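You operate a simulated robot arm through the tools that you are given. There is no shell and no other tool.

The job below is to be done with a simulated robot arm. You get a single attempt, and the scene is never put back.

JOB
Pack the YARD pouch from the port in the open carrier, clear the fault and dial YARD.
Fine: shut the lid; send nothing.
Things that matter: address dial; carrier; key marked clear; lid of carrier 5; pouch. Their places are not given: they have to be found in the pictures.

The check looks at the end state, three seconds after you hand in, the way a careful person would. Anything else that was tipped, shoved, dropped, spilled or broken makes it a failure. Lids that push on must go on centred and level and be pressed home; caps that screw on are set level and turned clockwise until they are tight.

ROBOT AND FRAMES
A 7-joint arm with a two-finger parallel gripper, fixed in place. Base frame: the origin is on the floor under the middle of its stand, x ahead of it, y to its left, z up. Units: mm, degrees, N and s.
It reaches about 882 mm from its shoulder. Its first joint turns from -66.0 to 66.0 degrees. Payload 1.57 kg.
The tool frame sits at the grasp point between the pads (the TCP): z along the fingers, y along the line on which they close. The tips reach 30 mm beyond it. Largest opening 80 mm; finger width 17, thickness 12; the body of the gripper, 40 by 82 mm, starts 80 mm behind the TCP.
Orientation is that of the tool frame in the base frame, as a unit quaternion [x, y, z, w]. With the fingers straight down and closing along the base's y, the tool's x points along the base's -x, its y along +y and its z along -z.

CONTROLS
- The arm moves only by the tool servo_tool. Its argument "moves" is a list of rows, each a list of 6 numbers: the shift along the tool's x, y, z in units of 30 mm (1.0 is 30 mm), then the turn, a rotation vector about the tool's x, y, z in units of 4 degrees (1.0 is 4 degrees). In form: [[dx, dy, dz, ax, ay, az], ...]. A call has 1 to 20 rows; each row shifts and turns the commanded pose from where the row before left it, along the tool's axes as they then stand. "fingers" is the opening in per cent of the stroke, from 0 (shut) to 100 (fully open), set as the call begins (left out, the last holds). A call with a number of a shift or a turn outside -1 to 1 is refused whole. Rows are played at 5 a second. More than 50 mm and 8.6 degrees between two rows, or a gripper value outside its range, and nothing of the call is played. A pose out of reach is approached as far as the arm can. The call stops where the force on the tool passes 40 N (or 10 N more than at its start, if that is more) or the arm is blocked; 0.2 s more then pass. The fingers move at their own pace (about 72 mm/s each) and stop on an object; they squeeze with about 33 N. The grip force told is the motor's: it shows also when the fingers shut on nothing. Time passes only in rows, and 0.2 s behind the last, so rows that do not move let the fingers close. The reply holds the time, the measured pose of the TCP, the force on the tool along the base axes, the opening and the grip force, in the units named above and with some noise, with the torque about the TCP (base axes, N m) and any sound that the robot's microphone picked up, and new pictures: "pictures" is both (left out), scene, wrist or none.
- Cameras (640 x 400 px; columns grow to the right, rows downward): "scene" is fixed at [76.8, 457.1, 1422.6]; the picture's right is [-0.47, -0.88, 0.00], its down [-0.52, 0.28, -0.81] and it looks along [0.71, -0.38, -0.59] (base axes); focal length 216 px, centre (320, 200). "wrist" rides on the gripper at [72, -7, -122] in the tool frame; the picture's right is [0.09, 1.00, 0.00], its down [-0.84, 0.08, -0.54] and it looks along [-0.54, 0.05, 0.84] (tool axes); focal length 238 px, centre (320, 200).
- pixel_to_xyz(camera, pixels): for up to 12 pixels [column, row] of the newest picture of that camera ("zoom" is the newest enlarged one), the place [x, y, z] in the base frame of the surface seen there, good to about 2 mm. The clock stands still meanwhile.
- close_up(camera, box): a new picture of the part [left, top, right, bottom] of that camera's present view, enlarged. The clock stands still meanwhile.
- close_job(): hands the job in; it is judged then, once.

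Open the gripper and draw the arm clear of the work before you hand the job in, unless the task says otherwise.

The tools are called after ">>>" by a JSON object that holds its "fn" and its "kwargs". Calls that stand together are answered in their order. servo_tool: Moves the arm, as the interface text tells. Its arguments: {"type":"object","properties":{"moves":{"type":"array"},"fingers":{"type":"number"},"pictures":{"type":"string","enum":["both","scene","wrist","none"]}},"required":["moves"]} The other tools are called the same way: pixel_to_xyz (camera, pixels) gives the place of the surface under pixels of a picture; close_up (camera, box) takes an enlarged picture of a part of a camera's view; close_job () hands the job in.

At the start:

```text
t: 0.0
tool_pos: [290.9, 127.4, 1261.2]
tool_rot: [0.0, 1.0, 0.0, 0.0]
ft_force: [0.0, 0.5, -0.3]
ft_torque: [-0.01, -0.05, -0.01]
gripper_width: 80.0
finger_force: 0.0
```

scene: 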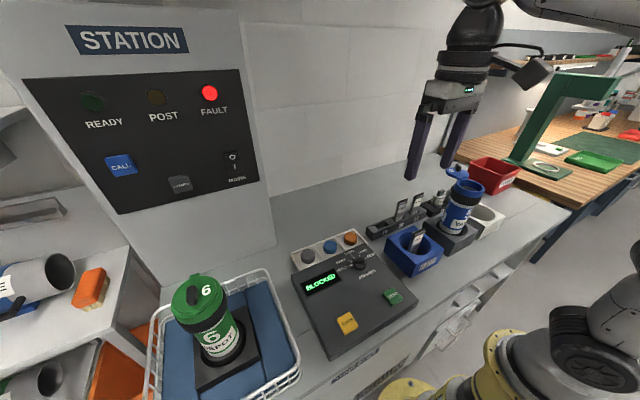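
wrist: 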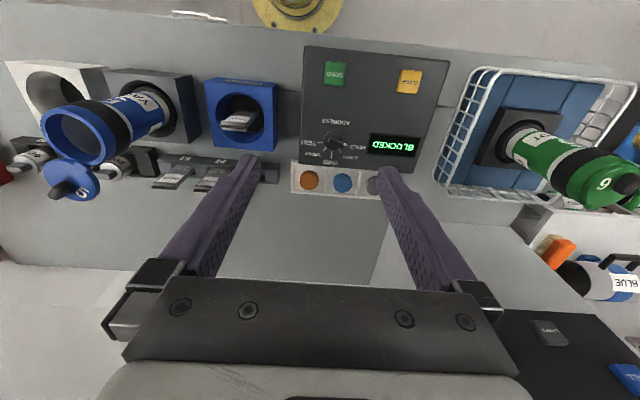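

The pictures show the console with the display "BLOCKED", a yellow key at (347,322) and a green key at (392,297) in the scene, a blue carrier around (460,205) and pouches around (410,235). I take enlarged pictures to read the labels.

>>> {"fn": "close_up", "kwargs": {"camera": "scene", "box": [280, 220, 440, 360]}}

>>> {"fn": "close_up", "kwargs": {"camera": "scene", "box": [360, 150, 520, 290]}}

>>> {"fn": "close_up", "kwargs": {"camera": "wrist", "box": [0, 40, 300, 220]}}

>>> {"fn": "close_up", "kwargs": {"camera": "wrist", "box": [280, 40, 460, 200]}}

>>> {"fn": "close_up", "kwargs": {"camera": "scene", "box": [20, 60, 270, 220]}}

```text
2.86 times, centred on (360, 290) of scene
```

zoom: 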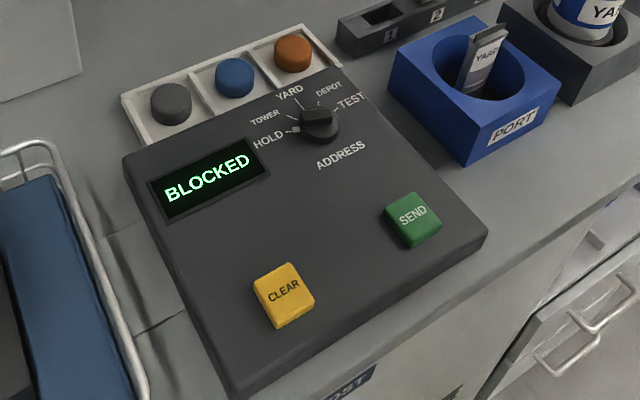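

```text
2.86 times, centred on (440, 220) of scene
```

zoom: 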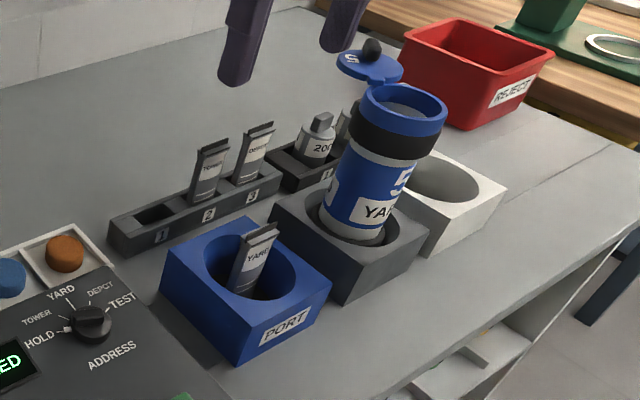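

```text
2.13 times, centred on (150, 130) of wrist
```

zoom: 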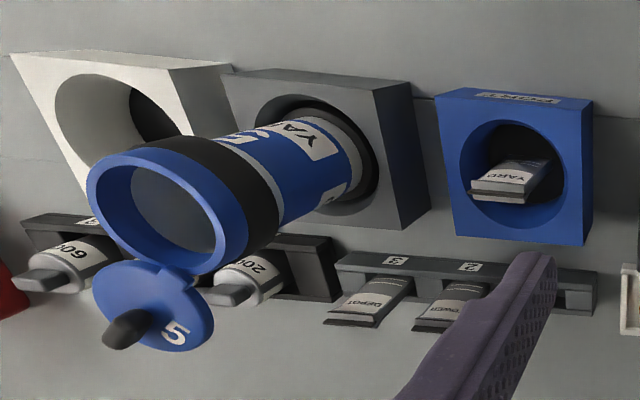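

```text
2.50 times, centred on (370, 120) of wrist
```

zoom: 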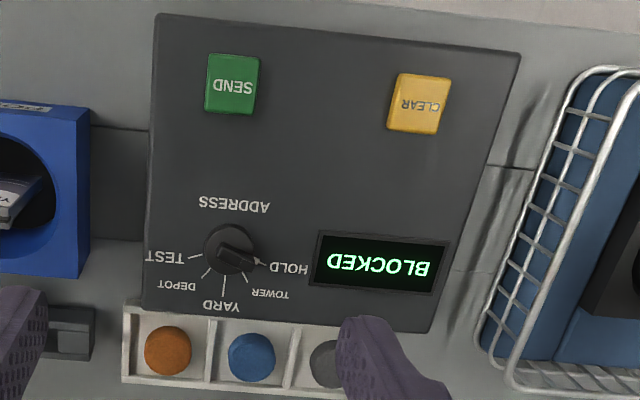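

```text
2.50 times, centred on (145, 140) of scene
```

zoom: 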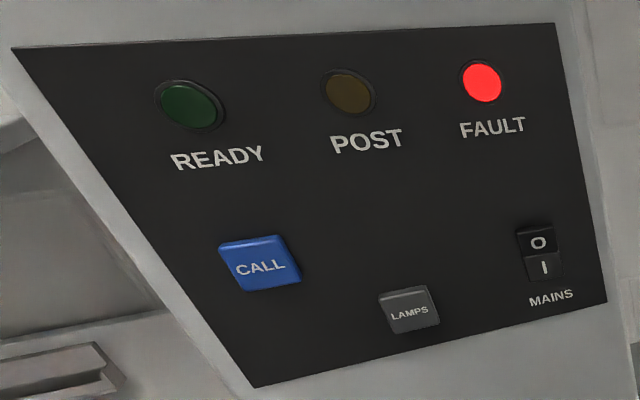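

The labels read: yellow CLEAR, green SEND, dial at HOLD, a YARD pouch in the blue port, carrier 5 open with the lid on a hinge. I measure the places of these from the wrist and scene pictures.

>>> {"fn": "pixel_to_xyz", "kwargs": {"camera": "wrist", "pixels": [[409, 82], [336, 73], [334, 142], [346, 143], [237, 118], [240, 123], [70, 188], [83, 135], [150, 115], [180, 100], [252, 145], [270, 90]]}}

>>> {"fn": "pixel_to_xyz", "kwargs": {"camera": "scene", "pixels": [[347, 322], [392, 297], [360, 263], [418, 237], [415, 243], [455, 170], [452, 165], [462, 187], [468, 182], [450, 190], [481, 188], [440, 232]]}}

```text
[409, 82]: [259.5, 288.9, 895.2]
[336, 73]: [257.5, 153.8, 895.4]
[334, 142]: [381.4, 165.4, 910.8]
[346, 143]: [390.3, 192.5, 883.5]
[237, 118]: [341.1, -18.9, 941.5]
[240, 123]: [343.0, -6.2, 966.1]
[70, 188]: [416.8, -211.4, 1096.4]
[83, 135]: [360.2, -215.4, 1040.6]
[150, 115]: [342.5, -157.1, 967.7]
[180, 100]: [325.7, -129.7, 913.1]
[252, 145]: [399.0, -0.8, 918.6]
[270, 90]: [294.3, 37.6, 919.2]
```

```text
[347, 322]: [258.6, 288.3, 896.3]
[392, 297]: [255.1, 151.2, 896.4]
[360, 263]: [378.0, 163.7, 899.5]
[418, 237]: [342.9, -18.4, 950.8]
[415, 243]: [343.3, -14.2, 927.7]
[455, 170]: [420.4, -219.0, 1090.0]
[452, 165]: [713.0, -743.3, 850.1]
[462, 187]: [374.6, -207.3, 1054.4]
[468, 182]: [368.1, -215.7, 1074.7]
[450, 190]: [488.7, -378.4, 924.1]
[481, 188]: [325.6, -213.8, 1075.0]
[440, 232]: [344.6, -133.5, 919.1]
```

I have rough places: CLEAR (259,288,896), dial (380,165), pouch top about (342,-15,960), carrier rim about z 1075 near y -212. I move the arm at this height to look at the carrier and the lid from closer.

>>> {"fn": "servo_tool", "kwargs": {"moves": [[0.5, -1, 0, 0, 0, 0], [0.5, -1, 0, 0, 0, 0], [0.5, -1, 0, 0, 0, 0], [0.5, -1, 0, 0, 0, 0], [0, -1, 0, 0, 0, 0], [0, -1, 0, 0, 0, 0], [0, -1, 0, 0, 0, 0], [0, -1, 0, 0, 0, 0], [0, -1, 0, 0, 0, 0], [0, -1, 0, 0, 0, 0], [0, 0, 0, 0, 0, 0]], "pictures": "both"}}

```text
t: 2.4
tool_pos: [231.1, -175.3, 1261.6]
tool_rot: [0.0, 1.0, 0.0, 0.0]
ft_force: [0.5, -0.3, 0.7]
ft_torque: [-0.01, -0.02, -0.01]
gripper_width: 79.9
finger_force: 0.1
```

scene: 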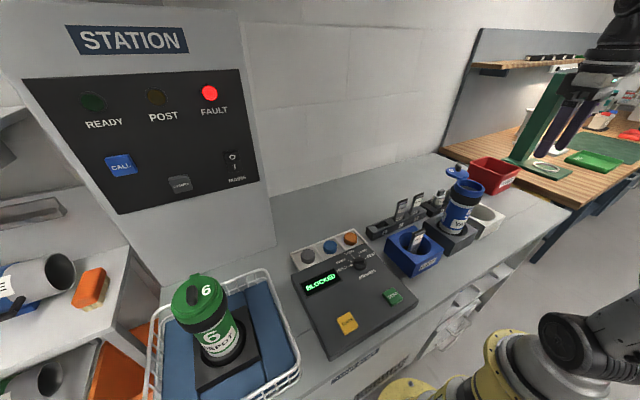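
wrist: 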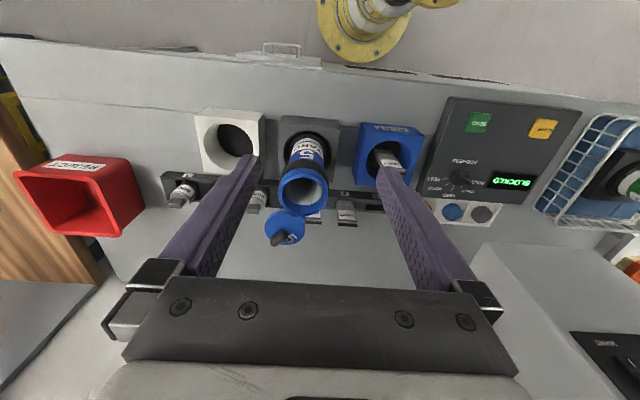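

The carrier now sits at (303,185) in the wrist picture with its lid at (285,228) on the far side. I take enlarged pictures of it and the pouch.

>>> {"fn": "close_up", "kwargs": {"camera": "wrist", "box": [240, 110, 360, 260]}}

>>> {"fn": "close_up", "kwargs": {"camera": "wrist", "box": [320, 110, 440, 230]}}

>>> {"fn": "close_up", "kwargs": {"camera": "scene", "box": [420, 155, 500, 255]}}

>>> {"fn": "pixel_to_xyz", "kwargs": {"camera": "wrist", "pixels": [[280, 190], [326, 190], [303, 169], [303, 210], [290, 215], [278, 238], [298, 228], [270, 225], [290, 222], [303, 190], [307, 165], [303, 145]]}}

>>> {"fn": "pixel_to_xyz", "kwargs": {"camera": "scene", "pixels": [[446, 184], [450, 182], [459, 179], [470, 180], [480, 184], [482, 188], [465, 194], [452, 190], [456, 166], [446, 170], [466, 171], [457, 175]]}}

```text
2.67 times, centred on (300, 185) of wrist
```

zoom: 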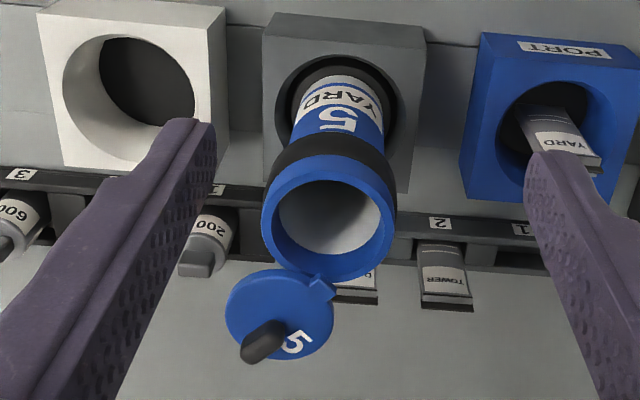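

```text
3.33 times, centred on (380, 170) of wrist
```

zoom: 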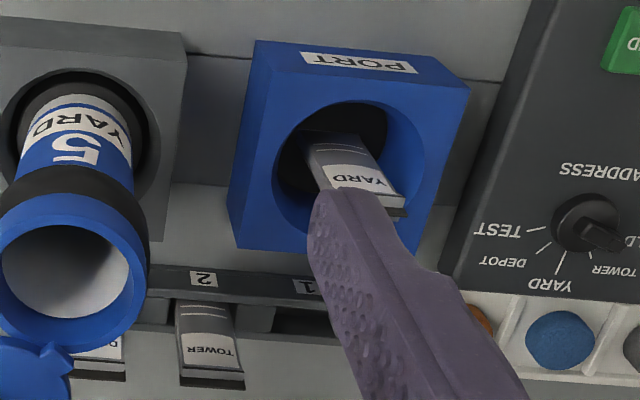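

```text
4.00 times, centred on (460, 205) of scene
```

zoom: 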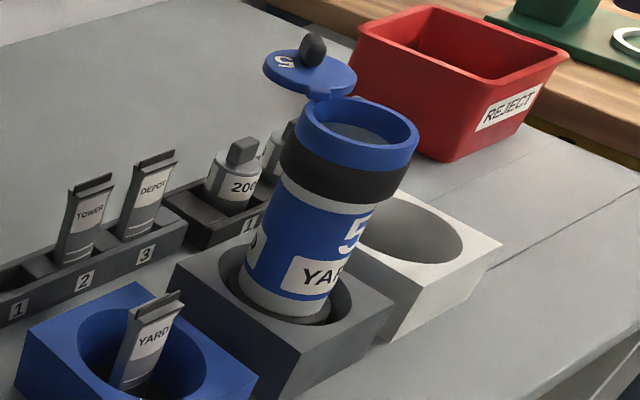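

```text
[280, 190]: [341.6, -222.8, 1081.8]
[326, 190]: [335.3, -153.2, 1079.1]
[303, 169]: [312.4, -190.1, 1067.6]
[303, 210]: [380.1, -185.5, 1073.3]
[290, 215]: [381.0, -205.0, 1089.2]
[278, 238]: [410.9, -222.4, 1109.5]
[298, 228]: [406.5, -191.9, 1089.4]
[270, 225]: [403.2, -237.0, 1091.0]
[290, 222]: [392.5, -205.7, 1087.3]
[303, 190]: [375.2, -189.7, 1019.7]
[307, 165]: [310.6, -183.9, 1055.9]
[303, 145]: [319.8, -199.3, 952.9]
```

```text
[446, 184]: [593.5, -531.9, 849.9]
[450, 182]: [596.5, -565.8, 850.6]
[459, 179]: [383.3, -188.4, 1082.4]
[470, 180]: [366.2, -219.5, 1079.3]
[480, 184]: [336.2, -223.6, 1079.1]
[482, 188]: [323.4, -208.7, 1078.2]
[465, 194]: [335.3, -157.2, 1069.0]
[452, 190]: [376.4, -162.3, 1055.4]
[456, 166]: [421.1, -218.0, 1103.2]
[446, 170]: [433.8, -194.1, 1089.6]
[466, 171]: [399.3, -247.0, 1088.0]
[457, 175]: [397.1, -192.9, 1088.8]
```

The lid points all lie near z 1089 with the knob on top, so the lid swings about an upright pin beside the rim at roughly (388,-195). I move lower and over toward the port to look at the pouch closely.

>>> {"fn": "servo_tool", "kwargs": {"moves": [[0, 1, 0, 0, 0, 0], [0, 1, 0.5, 0, 0, 0], [0, 1, 0.8, 0, 0, 0], [0, 1, 0.9, 0, 0, 0], [0, 1, 1, 0, 0, 0], [0, 0, 0.5, 0, 0, 0], [0, 0, 0, 0, 0, 0]], "pictures": "both"}}

```text
t: 4.0
tool_pos: [232.6, -23.3, 1151.0]
tool_rot: [0.0, 1.0, 0.0, 0.0]
ft_force: [-0.5, 0.5, 0.3]
ft_torque: [0.01, 0.01, 0.0]
gripper_width: 79.9
finger_force: 0.0
```

scene: 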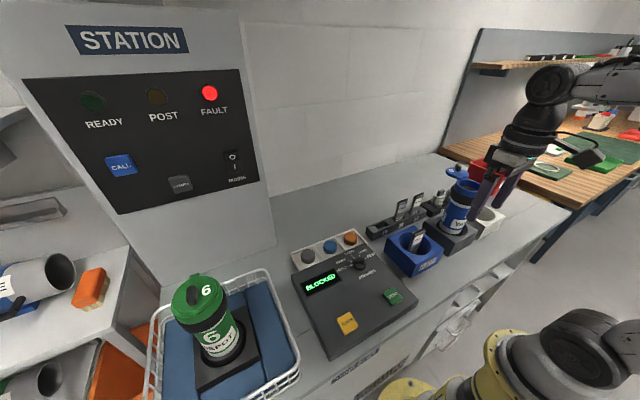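
wrist: 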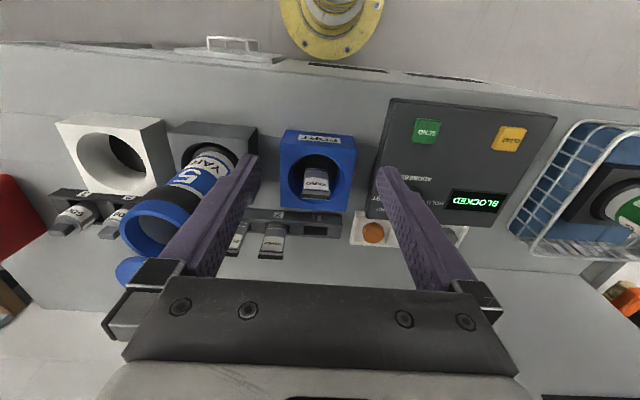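

The YARD pouch stands in the port at (317,180) between the fingers. I enlarge it and measure points on the pouch and the port hole.

>>> {"fn": "close_up", "kwargs": {"camera": "wrist", "box": [270, 120, 370, 220]}}

>>> {"fn": "pixel_to_xyz", "kwargs": {"camera": "wrist", "pixels": [[317, 172], [317, 180], [317, 188], [317, 193], [305, 193], [330, 193], [317, 196], [317, 199], [317, 157], [292, 178], [344, 178], [300, 205]]}}

>>> {"fn": "close_up", "kwargs": {"camera": "scene", "box": [380, 210, 450, 280]}}

```text
4.00 times, centred on (320, 170) of wrist
```

zoom: 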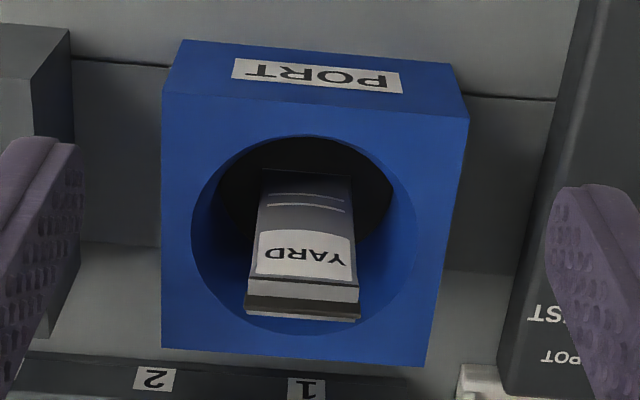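

```text
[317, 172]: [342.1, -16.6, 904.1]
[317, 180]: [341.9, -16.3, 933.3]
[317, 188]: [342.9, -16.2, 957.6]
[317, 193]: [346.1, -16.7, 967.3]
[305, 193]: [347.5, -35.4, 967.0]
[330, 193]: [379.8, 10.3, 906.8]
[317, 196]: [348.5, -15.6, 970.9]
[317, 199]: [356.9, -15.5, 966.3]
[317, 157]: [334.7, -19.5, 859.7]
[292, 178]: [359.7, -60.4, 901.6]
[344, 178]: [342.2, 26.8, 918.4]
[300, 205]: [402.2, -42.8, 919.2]
```

```text
5.71 times, centred on (415, 245) of scene
```

zoom: 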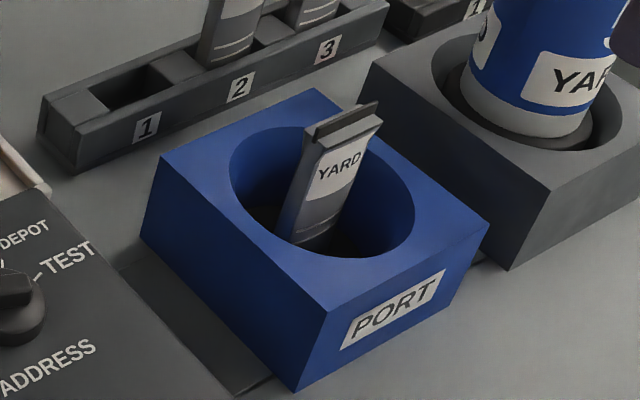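

The pouch stands upright: its face is at x≈342, thickness runs to about 357, width about 42 mm along y centred near y=-17, top z≈970. The carrier mouth is only about 57 mm inside, so I will grip across the thickness; I yaw the gripper -90° in place.

>>> {"fn": "servo_tool", "kwargs": {"moves": [[0, 0, 0, 0, 0, -1], [0, 0, 0, 0, 0, -1], [0, 0, 0, 0, 0, -1], [0, 0, 0, 0, 0, -1], [0, 0, 0, 0, 0, -1], [0, 0, 0, 0, 0, -1], [0, 0, 0, 0, 0, -1], [0, 0, 0, 0, 0, -1], [0, 0, 0, 0, 0, -1], [0, 0, 0, 0, 0, -1], [0, 0, 0, 0, 0, -1], [0, 0, 0, 0, 0, -1], [0, 0, 0, 0, 0, -1], [0, 0, 0, 0, 0, -1], [0, 0, 0, 0, 0, -1], [0, 0, 0, 0, 0, -1], [0, 0, 0, 0, 0, -1], [0, 0, 0, 0, 0, -1], [0, 0, 0, 0, 0, -1], [0, 0, 0, 0, 0, -1]], "pictures": "none"}}

>>> {"fn": "servo_tool", "kwargs": {"moves": [[0, 0, 0, 0, 0, -1], [0, 0, 0, 0, 0, -1], [0, 0, 0, 0, 0, -0.5], [0, 0, 0, 0, 0, 0]], "pictures": "both"}}

```text
t: 8.2
tool_pos: [230.8, -24.6, 1151.5]
tool_rot: [-0.644, 0.765, 0.0, 0.0]
ft_force: [1.1, 0.1, -0.1]
ft_torque: [-0.01, 0.01, -0.01]
gripper_width: 79.9
finger_force: 0.0
```

```text
t: 9.2
tool_pos: [231.6, -24.5, 1149.9]
tool_rot: [0.708, -0.706, 0.0, 0.0]
ft_force: [-0.1, -0.3, 0.1]
ft_torque: [-0.01, 0.05, 0.01]
gripper_width: 80.1
finger_force: 0.0
```

scene: 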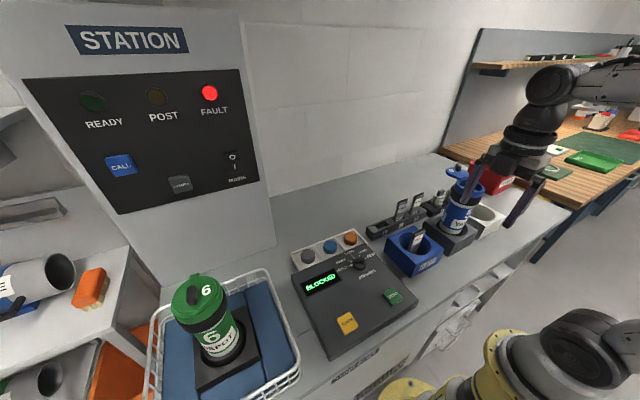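
wrist: 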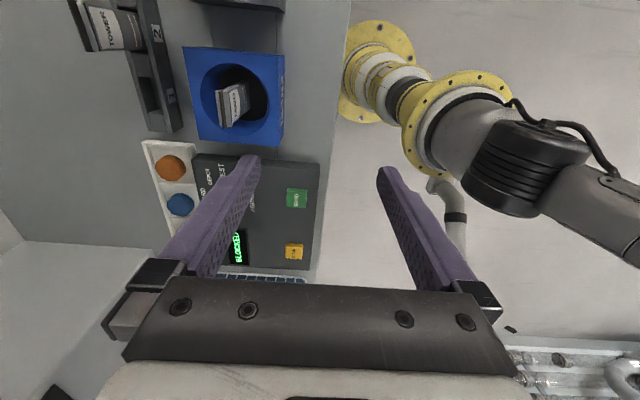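

The yaw of -90° is reached (tool y along base -x). I move above the pouch at (350,-17.5), still high, and look down along its side.

>>> {"fn": "servo_tool", "kwargs": {"moves": [[0, -1, 0, 0, 0, 0], [0, -1, 0, 0, 0, 0], [-0.23, -1, 0, 0, 0, 0], [0, -0.93, 0, 0, 0, 0], [0, 0, 1, 0, 0, 0], [0, 0, 1, 0, 0, 0], [0, 0, 0, 0, 0, 0]], "pictures": "both"}}

```text
t: 10.8
tool_pos: [350.2, -17.3, 1089.4]
tool_rot: [-0.707, 0.707, 0.0, 0.0]
ft_force: [0.1, -0.5, 0.4]
ft_torque: [0.03, 0.02, 0.01]
gripper_width: 80.1
finger_force: 0.1
```

scene: 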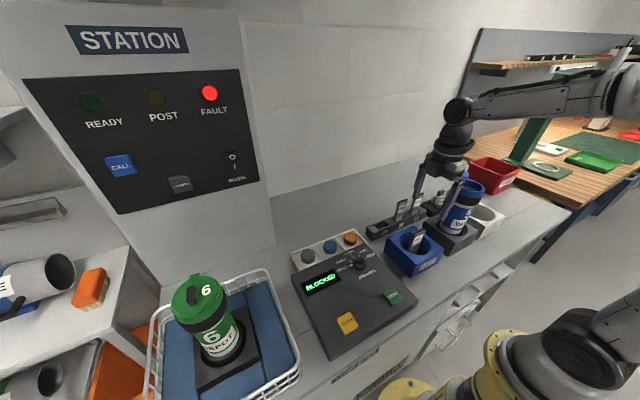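
wrist: 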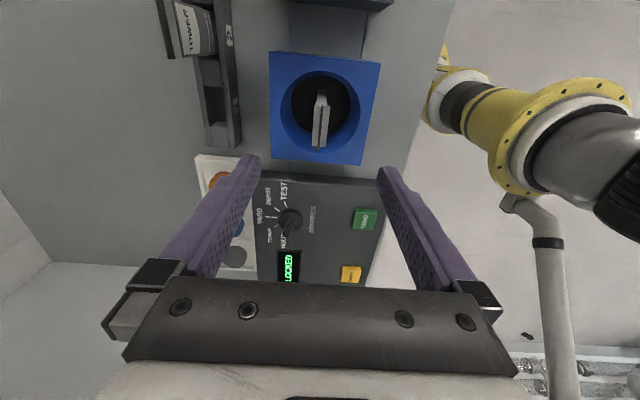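

The pouch shows edge-on at (320,120). I enlarge it to measure its thickness and centre.

>>> {"fn": "close_up", "kwargs": {"camera": "wrist", "box": [280, 70, 360, 170]}}

>>> {"fn": "pixel_to_xyz", "kwargs": {"camera": "wrist", "pixels": [[316, 110], [320, 110], [324, 110], [316, 130], [320, 130], [324, 130], [320, 142], [318, 146], [322, 96], [300, 120], [343, 120], [292, 120]]}}

```text
4.00 times, centred on (320, 120) of wrist
```

zoom: 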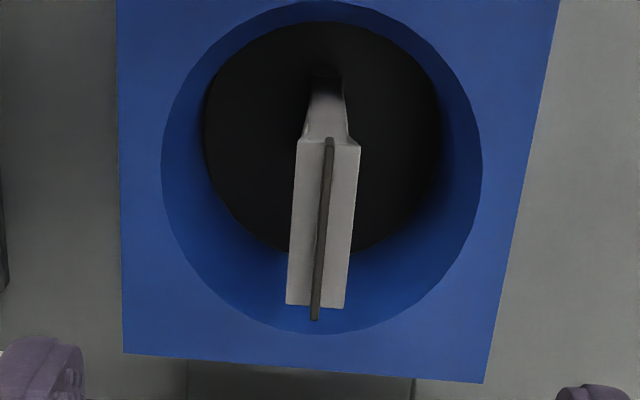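

```text
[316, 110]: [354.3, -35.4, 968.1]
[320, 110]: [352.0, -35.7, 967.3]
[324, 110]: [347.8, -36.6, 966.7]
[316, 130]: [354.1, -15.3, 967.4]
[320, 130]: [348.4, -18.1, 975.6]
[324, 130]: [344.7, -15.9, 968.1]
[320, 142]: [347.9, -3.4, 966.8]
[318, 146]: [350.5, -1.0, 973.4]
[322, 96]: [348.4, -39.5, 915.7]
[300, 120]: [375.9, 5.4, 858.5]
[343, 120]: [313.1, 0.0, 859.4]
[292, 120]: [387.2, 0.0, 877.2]
```

The pouch body runs x 343–356, y -37–0, top z 967 with a thin fin to 975. I narrow the fingers to 60% and descend part way, watching the distance between the wrist camera housing and the carrier.

>>> {"fn": "servo_tool", "kwargs": {"moves": [[0.03, 0.02, 0.8, 0, 0, 0], [0, 0, 0.8, 0, 0, 0], [0, 0, 0.8, 0, 0, 0], [0, 0, 0, 0, 0, 0]], "fingers": 60, "pictures": "both"}}

>>> {"fn": "close_up", "kwargs": {"camera": "scene", "box": [390, 90, 510, 260]}}

```text
t: 11.8
tool_pos: [348.1, -17.7, 1017.3]
tool_rot: [0.707, -0.707, 0.001, 0.001]
ft_force: [-0.2, -0.2, 0.3]
ft_torque: [0.03, -0.01, 0.02]
gripper_width: 47.7
finger_force: 0.0
```

scene: 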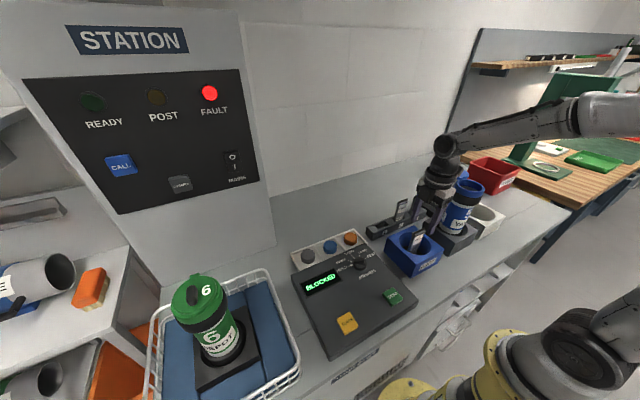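
wrist: 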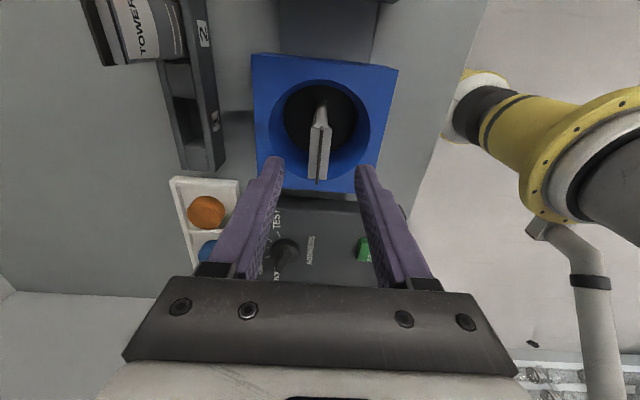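

```text
2.35 times, centred on (450, 175) of scene
```

zoom: 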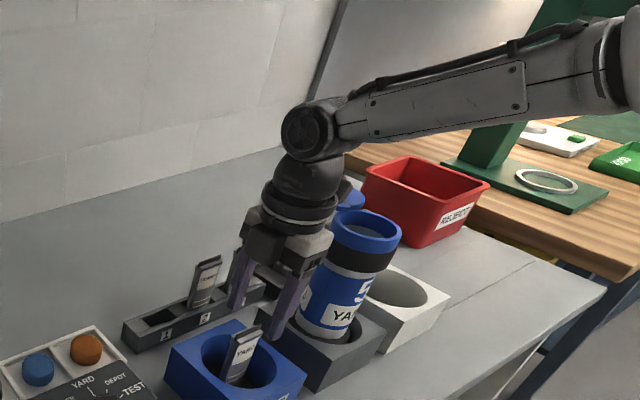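

The fingers straddle the pouch in the wrist picture (pouch top at (318,150) between pads), and the gripper clears the carrier. I descend 60 mm more so that the tips end at about z 927, above the port's top.

>>> {"fn": "servo_tool", "kwargs": {"moves": [[0, 0, 0.7, 0, 0, 0], [0, 0, 0.7, 0, 0, 0], [0, 0, 0.6, 0, 0, 0], [0, 0, 0, 0, 0, 0]], "pictures": "both"}}

```text
t: 12.8
tool_pos: [348.6, -17.9, 957.6]
tool_rot: [0.707, -0.707, 0.001, -0.001]
ft_force: [0.3, 0.7, 0.0]
ft_torque: [0.0, -0.04, -0.01]
gripper_width: 48.0
finger_force: 0.2
```

scene: 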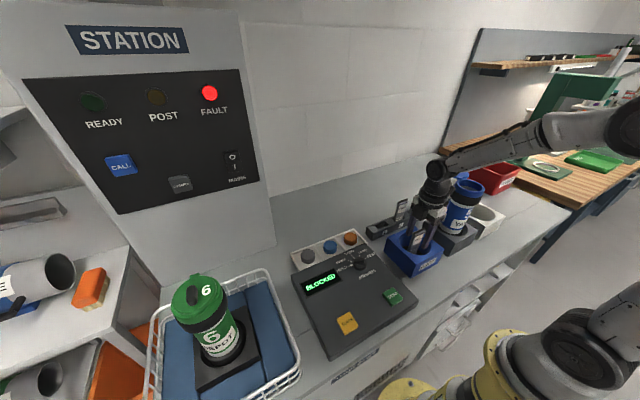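
wrist: 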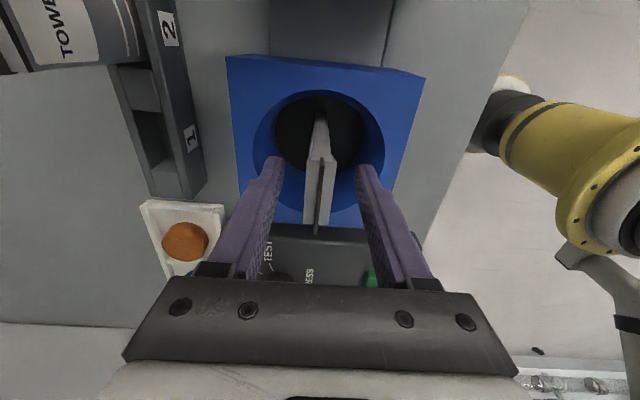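

The pouch is centred between the pads at (320,190). I check how close the forearm is to the lid before closing the fingers.

>>> {"fn": "pixel_to_xyz", "kwargs": {"camera": "scene", "pixels": [[435, 168], [450, 165], [460, 162], [470, 158], [490, 150], [500, 157], [456, 174], [462, 172]]}}

>>> {"fn": "servo_tool", "kwargs": {"moves": [[0, 0, 0, 0, 0, 0], [0, 0, 0, 0, 0, 0], [0, 0, 0, 0, 0, 0], [0, 0, 0, 0, 0, 0]], "fingers": 0, "pictures": "both"}}

```text
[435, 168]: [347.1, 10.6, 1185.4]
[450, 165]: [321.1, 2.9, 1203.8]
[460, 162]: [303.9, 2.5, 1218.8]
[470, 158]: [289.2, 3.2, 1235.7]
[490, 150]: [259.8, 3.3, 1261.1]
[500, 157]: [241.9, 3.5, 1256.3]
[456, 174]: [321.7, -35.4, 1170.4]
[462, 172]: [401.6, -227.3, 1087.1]
```

```text
t: 13.8
tool_pos: [349.4, -17.6, 956.9]
tool_rot: [-0.707, 0.707, 0.0, 0.0]
ft_force: [-0.3, 0.5, 0.1]
ft_torque: [-0.02, 0.0, -0.01]
gripper_width: 15.2
finger_force: 31.7
```

scene: 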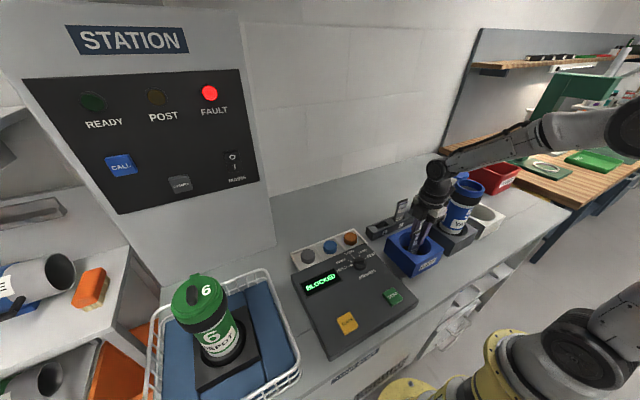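
wrist: 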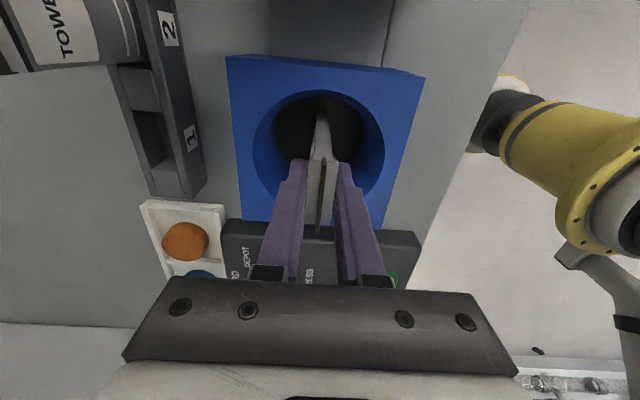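

The grip holds at 15 mm with 32 N on the pouch. I lift it straight up about 255 mm so its bottom clears the carrier rim.

>>> {"fn": "servo_tool", "kwargs": {"moves": [[0, 0, -0.5, 0, 0, 0], [0, 0, -1, 0, 0, 0], [0, 0, -1, 0, 0, 0], [0, 0, -1, 0, 0, 0], [0, 0, -1, 0, 0, 0], [0, 0, -1, 0, 0, 0], [0, 0, -1, 0, 0, 0], [0, 0, -1, 0, 0, 0], [0, 0, -1, 0, 0, 0], [0, 0, 0, 0, 0, 0]], "pictures": "both"}}

```text
t: 16.0
tool_pos: [349.1, -17.0, 1214.0]
tool_rot: [0.707, -0.707, 0.0, 0.0]
ft_force: [0.4, 0.6, -0.5]
ft_torque: [-0.01, -0.01, -0.03]
gripper_width: 15.3
finger_force: 31.4
```

scene: 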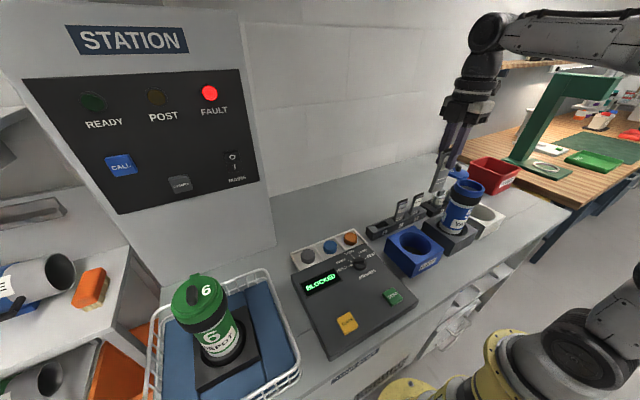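
wrist: 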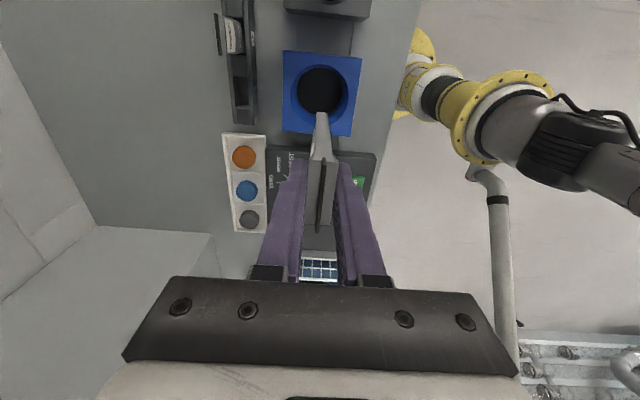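

The pouch hangs straight in the grip. I enlarge the carrier in the scene picture to measure the rim and mouth accurately.

>>> {"fn": "close_up", "kwargs": {"camera": "scene", "box": [430, 155, 502, 200]}}

```text
8.89 times, centred on (466, 178) of scene
```

zoom: 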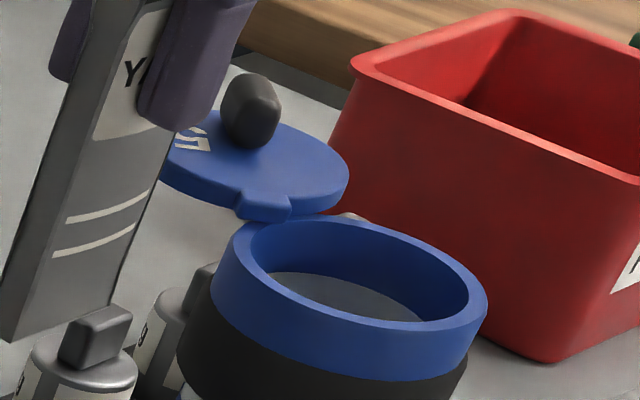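

I measure the rim ring, the inside and the lid with this enlarged picture.

>>> {"fn": "pixel_to_xyz", "kwargs": {"camera": "zoom", "pixels": [[248, 255], [290, 300], [370, 325], [473, 310], [445, 262], [345, 221], [265, 228], [350, 290], [265, 200], [300, 180], [250, 80], [250, 125]]}}

>>> {"fn": "pixel_to_xyz", "kwargs": {"camera": "zoom", "pixels": [[265, 275], [470, 290], [400, 322], [300, 225], [335, 155], [345, 180], [240, 205], [180, 185], [190, 140], [260, 240], [320, 310], [265, 95]]}}

```text
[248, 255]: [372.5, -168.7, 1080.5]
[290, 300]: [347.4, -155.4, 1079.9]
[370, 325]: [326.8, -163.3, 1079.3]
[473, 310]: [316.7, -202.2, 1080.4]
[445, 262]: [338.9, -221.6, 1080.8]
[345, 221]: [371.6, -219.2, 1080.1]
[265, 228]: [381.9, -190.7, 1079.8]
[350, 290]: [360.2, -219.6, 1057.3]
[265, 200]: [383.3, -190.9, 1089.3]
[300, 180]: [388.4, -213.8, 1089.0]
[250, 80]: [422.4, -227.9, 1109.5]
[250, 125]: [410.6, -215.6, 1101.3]
```

```text
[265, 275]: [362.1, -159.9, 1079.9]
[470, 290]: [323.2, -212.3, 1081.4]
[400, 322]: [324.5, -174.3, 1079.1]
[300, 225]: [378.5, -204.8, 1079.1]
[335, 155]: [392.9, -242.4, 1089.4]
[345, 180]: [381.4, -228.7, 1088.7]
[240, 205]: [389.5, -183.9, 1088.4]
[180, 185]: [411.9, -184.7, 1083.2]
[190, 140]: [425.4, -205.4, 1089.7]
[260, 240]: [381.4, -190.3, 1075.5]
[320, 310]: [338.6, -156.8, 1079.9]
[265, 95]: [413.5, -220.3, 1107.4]
```

The rim ring fits a circle centred near (348.5,-189), radius about 33 (inner about 28), top z 1080; the lid disc lies around (409,-216) with the pin near (385,-188). I look at the closed green carrier to understand how a shut lid sits.

>>> {"fn": "close_up", "kwargs": {"camera": "scene", "box": [160, 265, 260, 365]}}

```text
4.00 times, centred on (210, 315) of scene
```

zoom: 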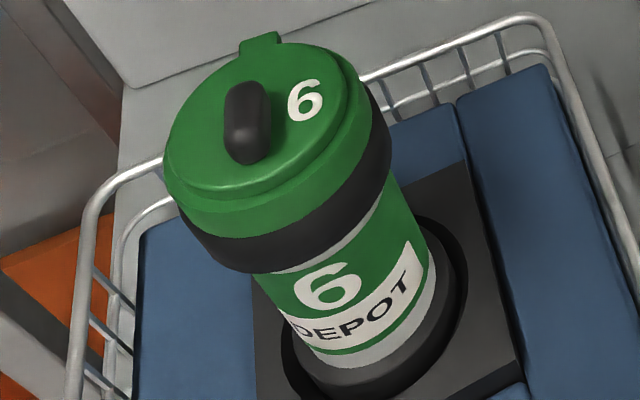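

The closed green lid sits flat with its tab on the +x side, which fits a lid that swings about an upright pin. I move the pouch over the mouth at (348.5,-188.5), still above the rim.

>>> {"fn": "servo_tool", "kwargs": {"moves": [[0.8, 0, 0, 0, 0, 0], [1, 0, 0, 0, 0, 0], [1, 0, 0, 0, 0, 0], [1, 0, 0, 0, 0, 0], [1, 0, 0, 0, 0, 0], [0.9, 0.02, 0, 0, 0, 0], [0, 0, 0, 0, 0, 0], [0, 0, 0, 0, 0, 0]], "pictures": "both"}}

>>> {"fn": "close_up", "kwargs": {"camera": "scene", "box": [430, 110, 530, 210]}}

```text
t: 17.8
tool_pos: [348.5, -189.3, 1212.6]
tool_rot: [0.707, -0.707, 0.001, 0.0]
ft_force: [1.3, -0.4, -0.4]
ft_torque: [0.01, 0.01, 0.01]
gripper_width: 15.3
finger_force: 31.4
```

scene: 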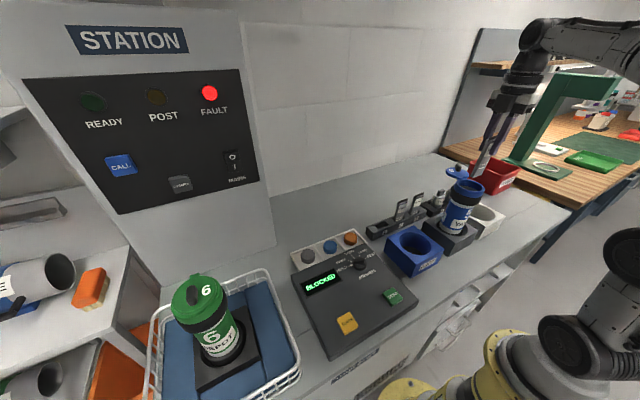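
wrist: 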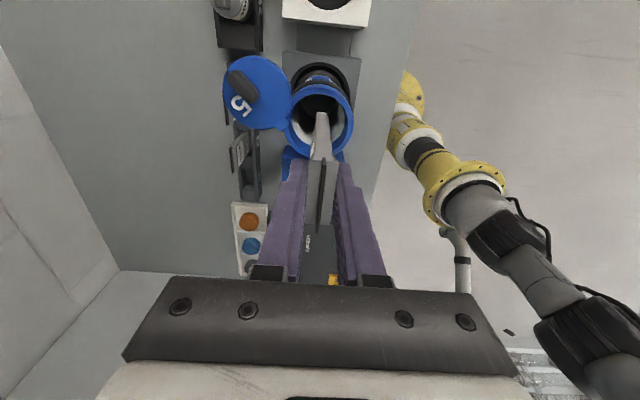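

```text
4.00 times, centred on (480, 160) of scene
```

zoom: 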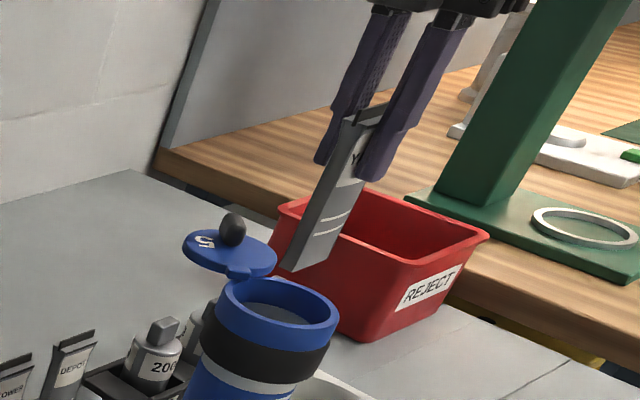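

The pouch hangs over the carrier; in the wrist picture its lower end is at (322,118) over the mouth at (320,118). I enlarge the wrist view to check the alignment.

>>> {"fn": "close_up", "kwargs": {"camera": "wrist", "box": [210, 40, 370, 180]}}

>>> {"fn": "pixel_to_xyz", "kwargs": {"camera": "wrist", "pixels": [[322, 116], [318, 125], [297, 100], [344, 92], [350, 118], [343, 143], [292, 130], [322, 87], [255, 92], [243, 88], [290, 92], [283, 75]]}}

```text
2.86 times, centred on (290, 110) of wrist
```

zoom: 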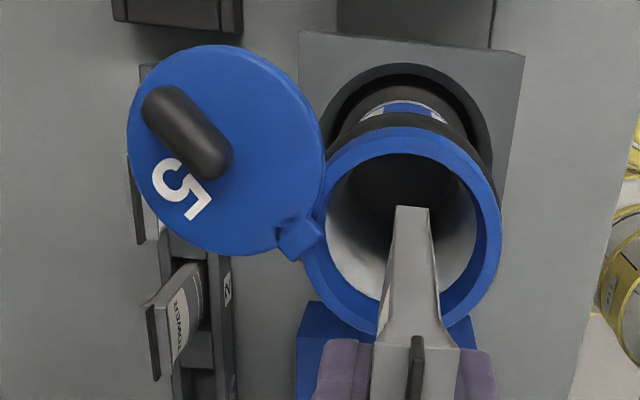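

```text
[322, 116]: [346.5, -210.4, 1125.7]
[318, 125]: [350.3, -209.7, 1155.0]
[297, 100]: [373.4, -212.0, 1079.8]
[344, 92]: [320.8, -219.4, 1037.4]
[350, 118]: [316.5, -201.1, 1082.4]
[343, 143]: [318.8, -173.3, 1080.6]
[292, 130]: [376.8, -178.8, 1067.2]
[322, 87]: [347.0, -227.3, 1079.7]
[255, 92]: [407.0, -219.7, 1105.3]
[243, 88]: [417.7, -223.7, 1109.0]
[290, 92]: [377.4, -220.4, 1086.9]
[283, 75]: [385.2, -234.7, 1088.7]
```

The pouch bottom at (346.5,-190) is over the mouth centred at (348.5,-189), well inside its 28 mm radius. I shift 1 mm and lower 85 mm in small steps, watching the force.

>>> {"fn": "servo_tool", "kwargs": {"moves": [[-0.03, -0.05, 0.5, 0, 0, 0], [0, 0, 0.5, 0, 0, 0], [0, 0, 0.5, 0, 0, 0], [0, 0, 0.5, 0, 0, 0], [0, 0, 0.5, 0, 0, 0], [0, 0, 0.33, 0, 0, 0], [0, 0, 0, 0, 0, 0]], "pictures": "both"}}

>>> {"fn": "close_up", "kwargs": {"camera": "wrist", "box": [220, 50, 400, 230]}}

>>> {"fn": "close_up", "kwargs": {"camera": "scene", "box": [430, 110, 530, 210]}}

```text
t: 19.4
tool_pos: [349.9, -187.9, 1127.8]
tool_rot: [-0.707, 0.707, 0.0, 0.0]
ft_force: [0.1, -0.2, -0.3]
ft_torque: [0.0, -0.01, -0.04]
gripper_width: 15.3
finger_force: 31.5
```

scene: 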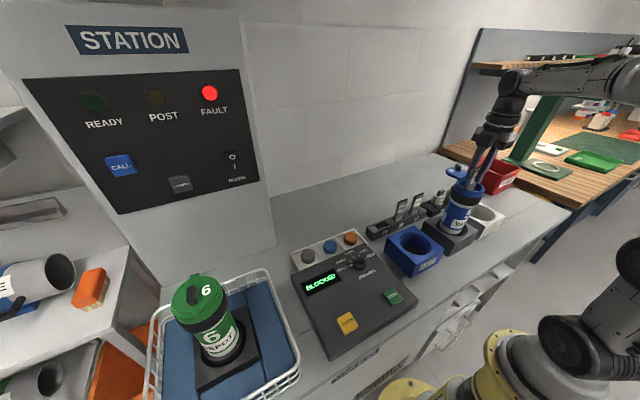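
wrist: 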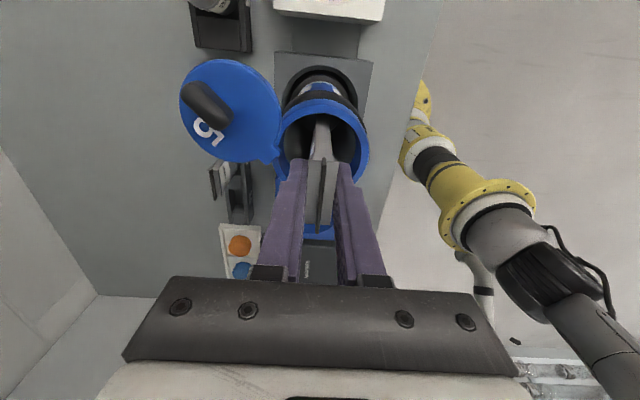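

```text
2.22 times, centred on (310, 140) of wrist
```

zoom: 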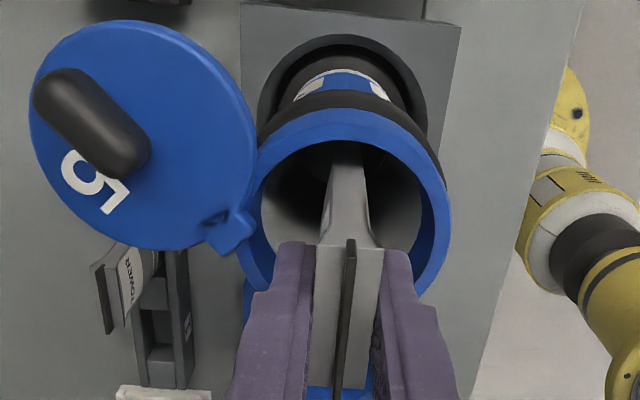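

```text
4.00 times, centred on (480, 160) of scene
```

zoom: 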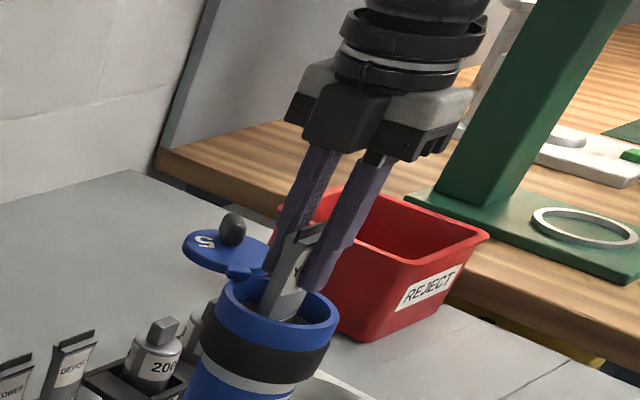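

The pouch is centred in the mouth, with no force. I lower another 72 mm, with the fingers entering the mouth, in small steps.

>>> {"fn": "servo_tool", "kwargs": {"moves": [[0, 0.03, 0.4, 0, 0, 0], [0, 0, 0.4, 0, 0, 0], [0, 0, 0.4, 0, 0, 0], [0, 0, 0.4, 0, 0, 0], [0, 0, 0.4, 0, 0, 0], [0, 0, 0.4, 0, 0, 0], [0, 0, 0, 0, 0, 0]], "pictures": "both"}}

>>> {"fn": "close_up", "kwargs": {"camera": "wrist", "box": [180, 50, 400, 230]}}

>>> {"fn": "close_up", "kwargs": {"camera": "scene", "box": [430, 110, 530, 210]}}

```text
t: 21.0
tool_pos: [351.1, -187.1, 1055.5]
tool_rot: [-0.707, 0.707, 0.0, 0.0]
ft_force: [-0.2, 0.9, -1.1]
ft_torque: [-0.03, -0.02, 0.01]
gripper_width: 15.2
finger_force: 31.0
```

scene: 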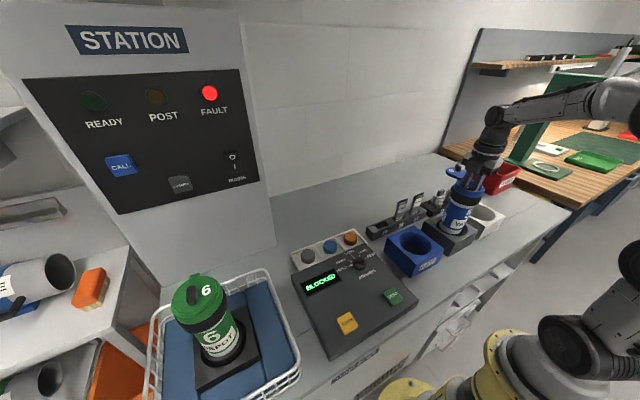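
wrist: 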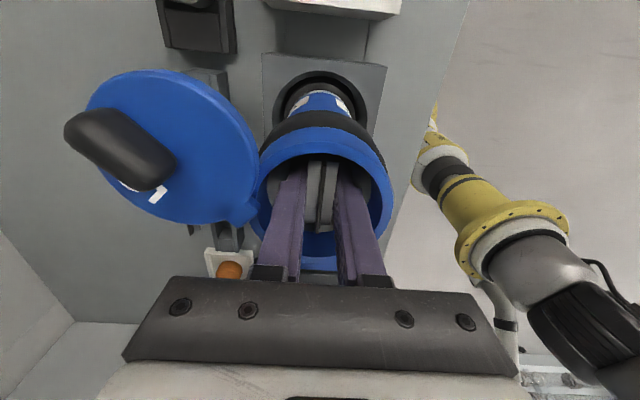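

```text
2.22 times, centred on (290, 140) of wrist
```

zoom: 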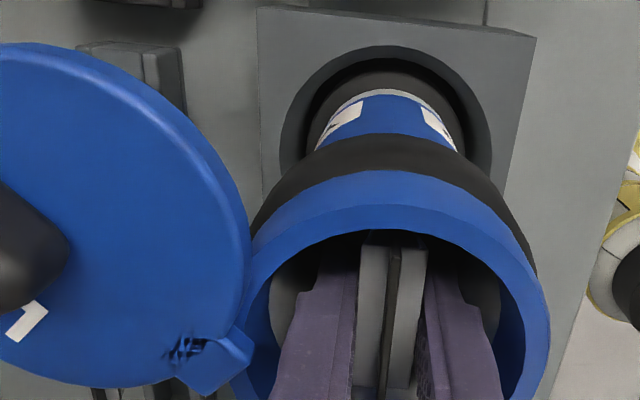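

```text
4.00 times, centred on (480, 160) of scene
```

zoom: 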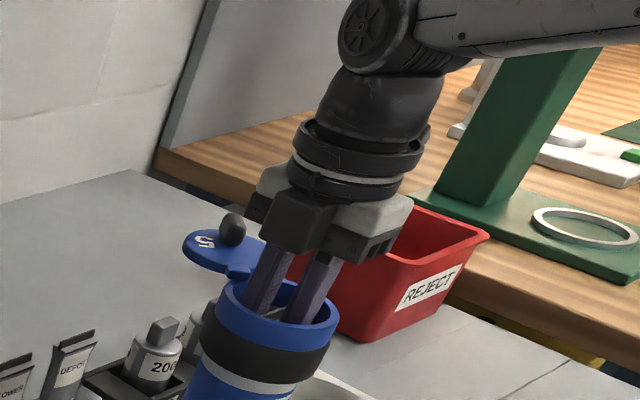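

The fingers are inside the mouth with the pouch top well below the rim, with no force. I shift about 2 mm toward -x to centre the fingers and open only to about 22 mm to let the pouch go.

>>> {"fn": "servo_tool", "kwargs": {"moves": [[0.05, 0.07, 0.2, 0, 0, 0], [0, 0, 0, 0, 0, 0]], "pictures": "none"}}

>>> {"fn": "servo_tool", "kwargs": {"moves": [[0, 0, 0, 0, 0, 0], [0, 0, 0, 0, 0, 0], [0, 0, 0, 0, 0, 0]], "fingers": 28, "pictures": "both"}}

>>> {"fn": "close_up", "kwargs": {"camera": "wrist", "box": [180, 50, 400, 230]}}

```text
t: 21.6
tool_pos: [347.0, -190.9, 1050.7]
tool_rot: [-0.707, 0.707, 0.0, 0.0]
ft_force: [0.1, -0.1, -0.4]
ft_torque: [0.02, -0.04, 0.05]
gripper_width: 15.4
finger_force: 31.0
```

```text
t: 22.4
tool_pos: [347.4, -190.6, 1049.8]
tool_rot: [0.708, -0.706, 0.0, 0.0]
ft_force: [0.3, 1.3, -0.4]
ft_torque: [-0.02, -0.01, 0.0]
gripper_width: 22.2
finger_force: 0.0
```

scene: 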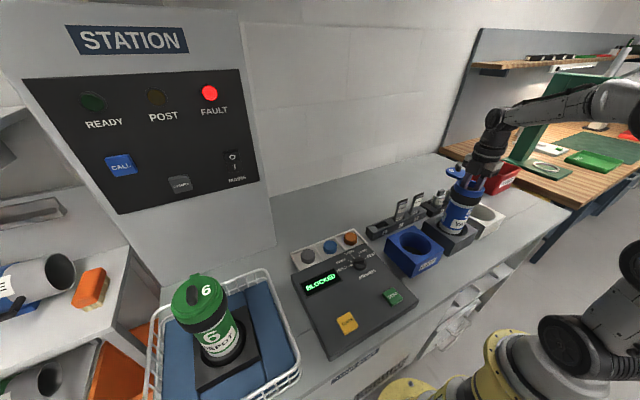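
wrist: 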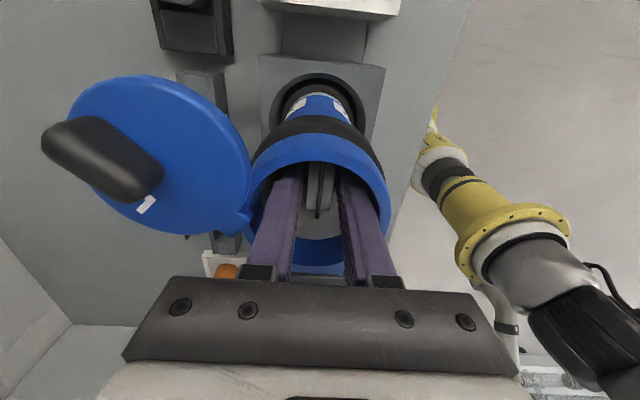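

```text
2.22 times, centred on (290, 140) of wrist
```

zoom: 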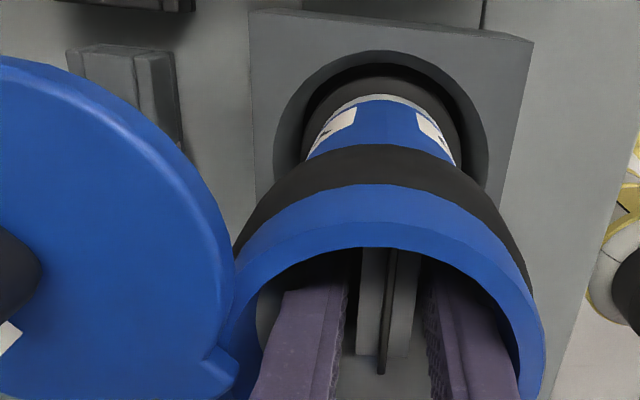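

The pouch is released (grip 0, gaps on both sides). I raise the fingers straight up out of the carrier without changing the opening.

>>> {"fn": "servo_tool", "kwargs": {"moves": [[0, 0, -0.5, 0, 0, 0], [0, 0, -0.7, 0, 0, 0], [0, 0, -1, 0, 0, 0], [0, 0, -1, 0, 0, 0], [0, 0, -1, 0, 0, 0], [0, 0, -1, 0, 0, 0], [0, 0, 0, 0, 0, 0]], "pictures": "both"}}

>>> {"fn": "close_up", "kwargs": {"camera": "wrist", "box": [210, 40, 370, 180]}}

>>> {"fn": "close_up", "kwargs": {"camera": "scene", "box": [430, 155, 502, 200]}}

```text
t: 24.0
tool_pos: [345.5, -189.5, 1206.5]
tool_rot: [0.707, -0.707, 0.0, 0.0]
ft_force: [0.6, 0.1, 0.2]
ft_torque: [0.0, 0.02, -0.02]
gripper_width: 22.7
finger_force: 0.1
```

scene: 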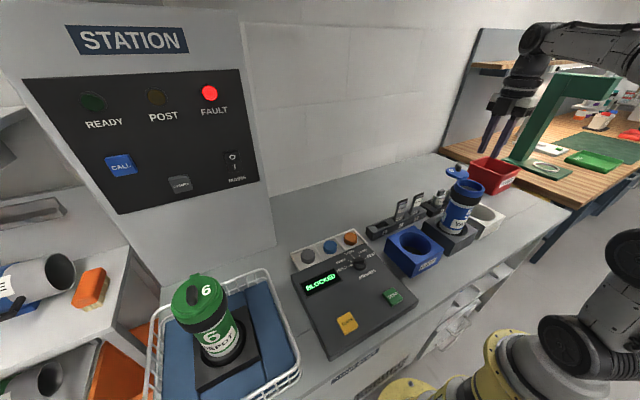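
wrist: 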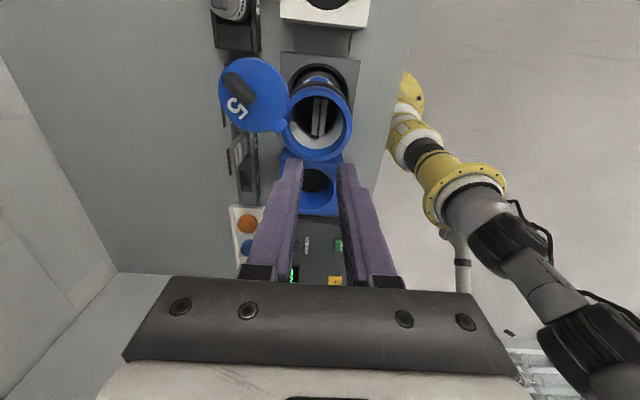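

```text
2.86 times, centred on (290, 110) of wrist
```

zoom: 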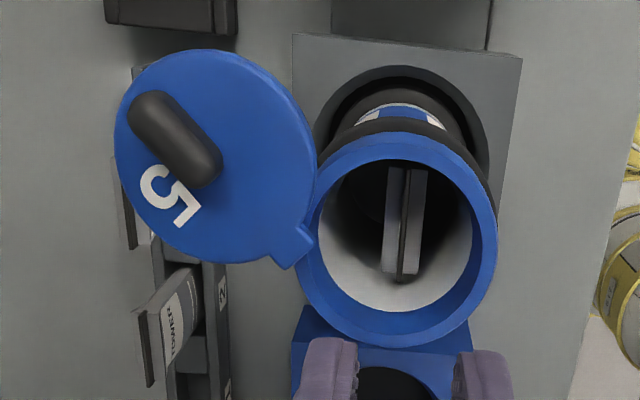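

```text
8.89 times, centred on (466, 178) of scene
```

zoom: 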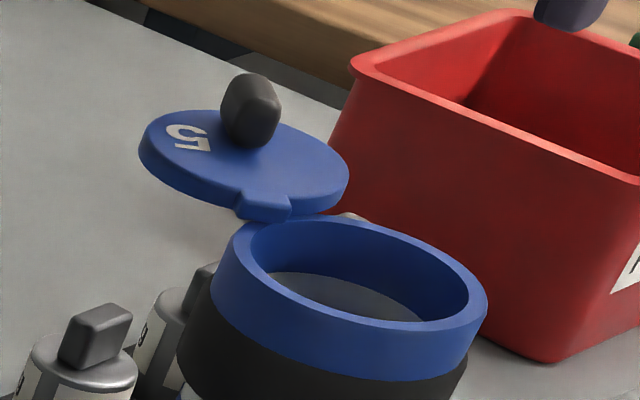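

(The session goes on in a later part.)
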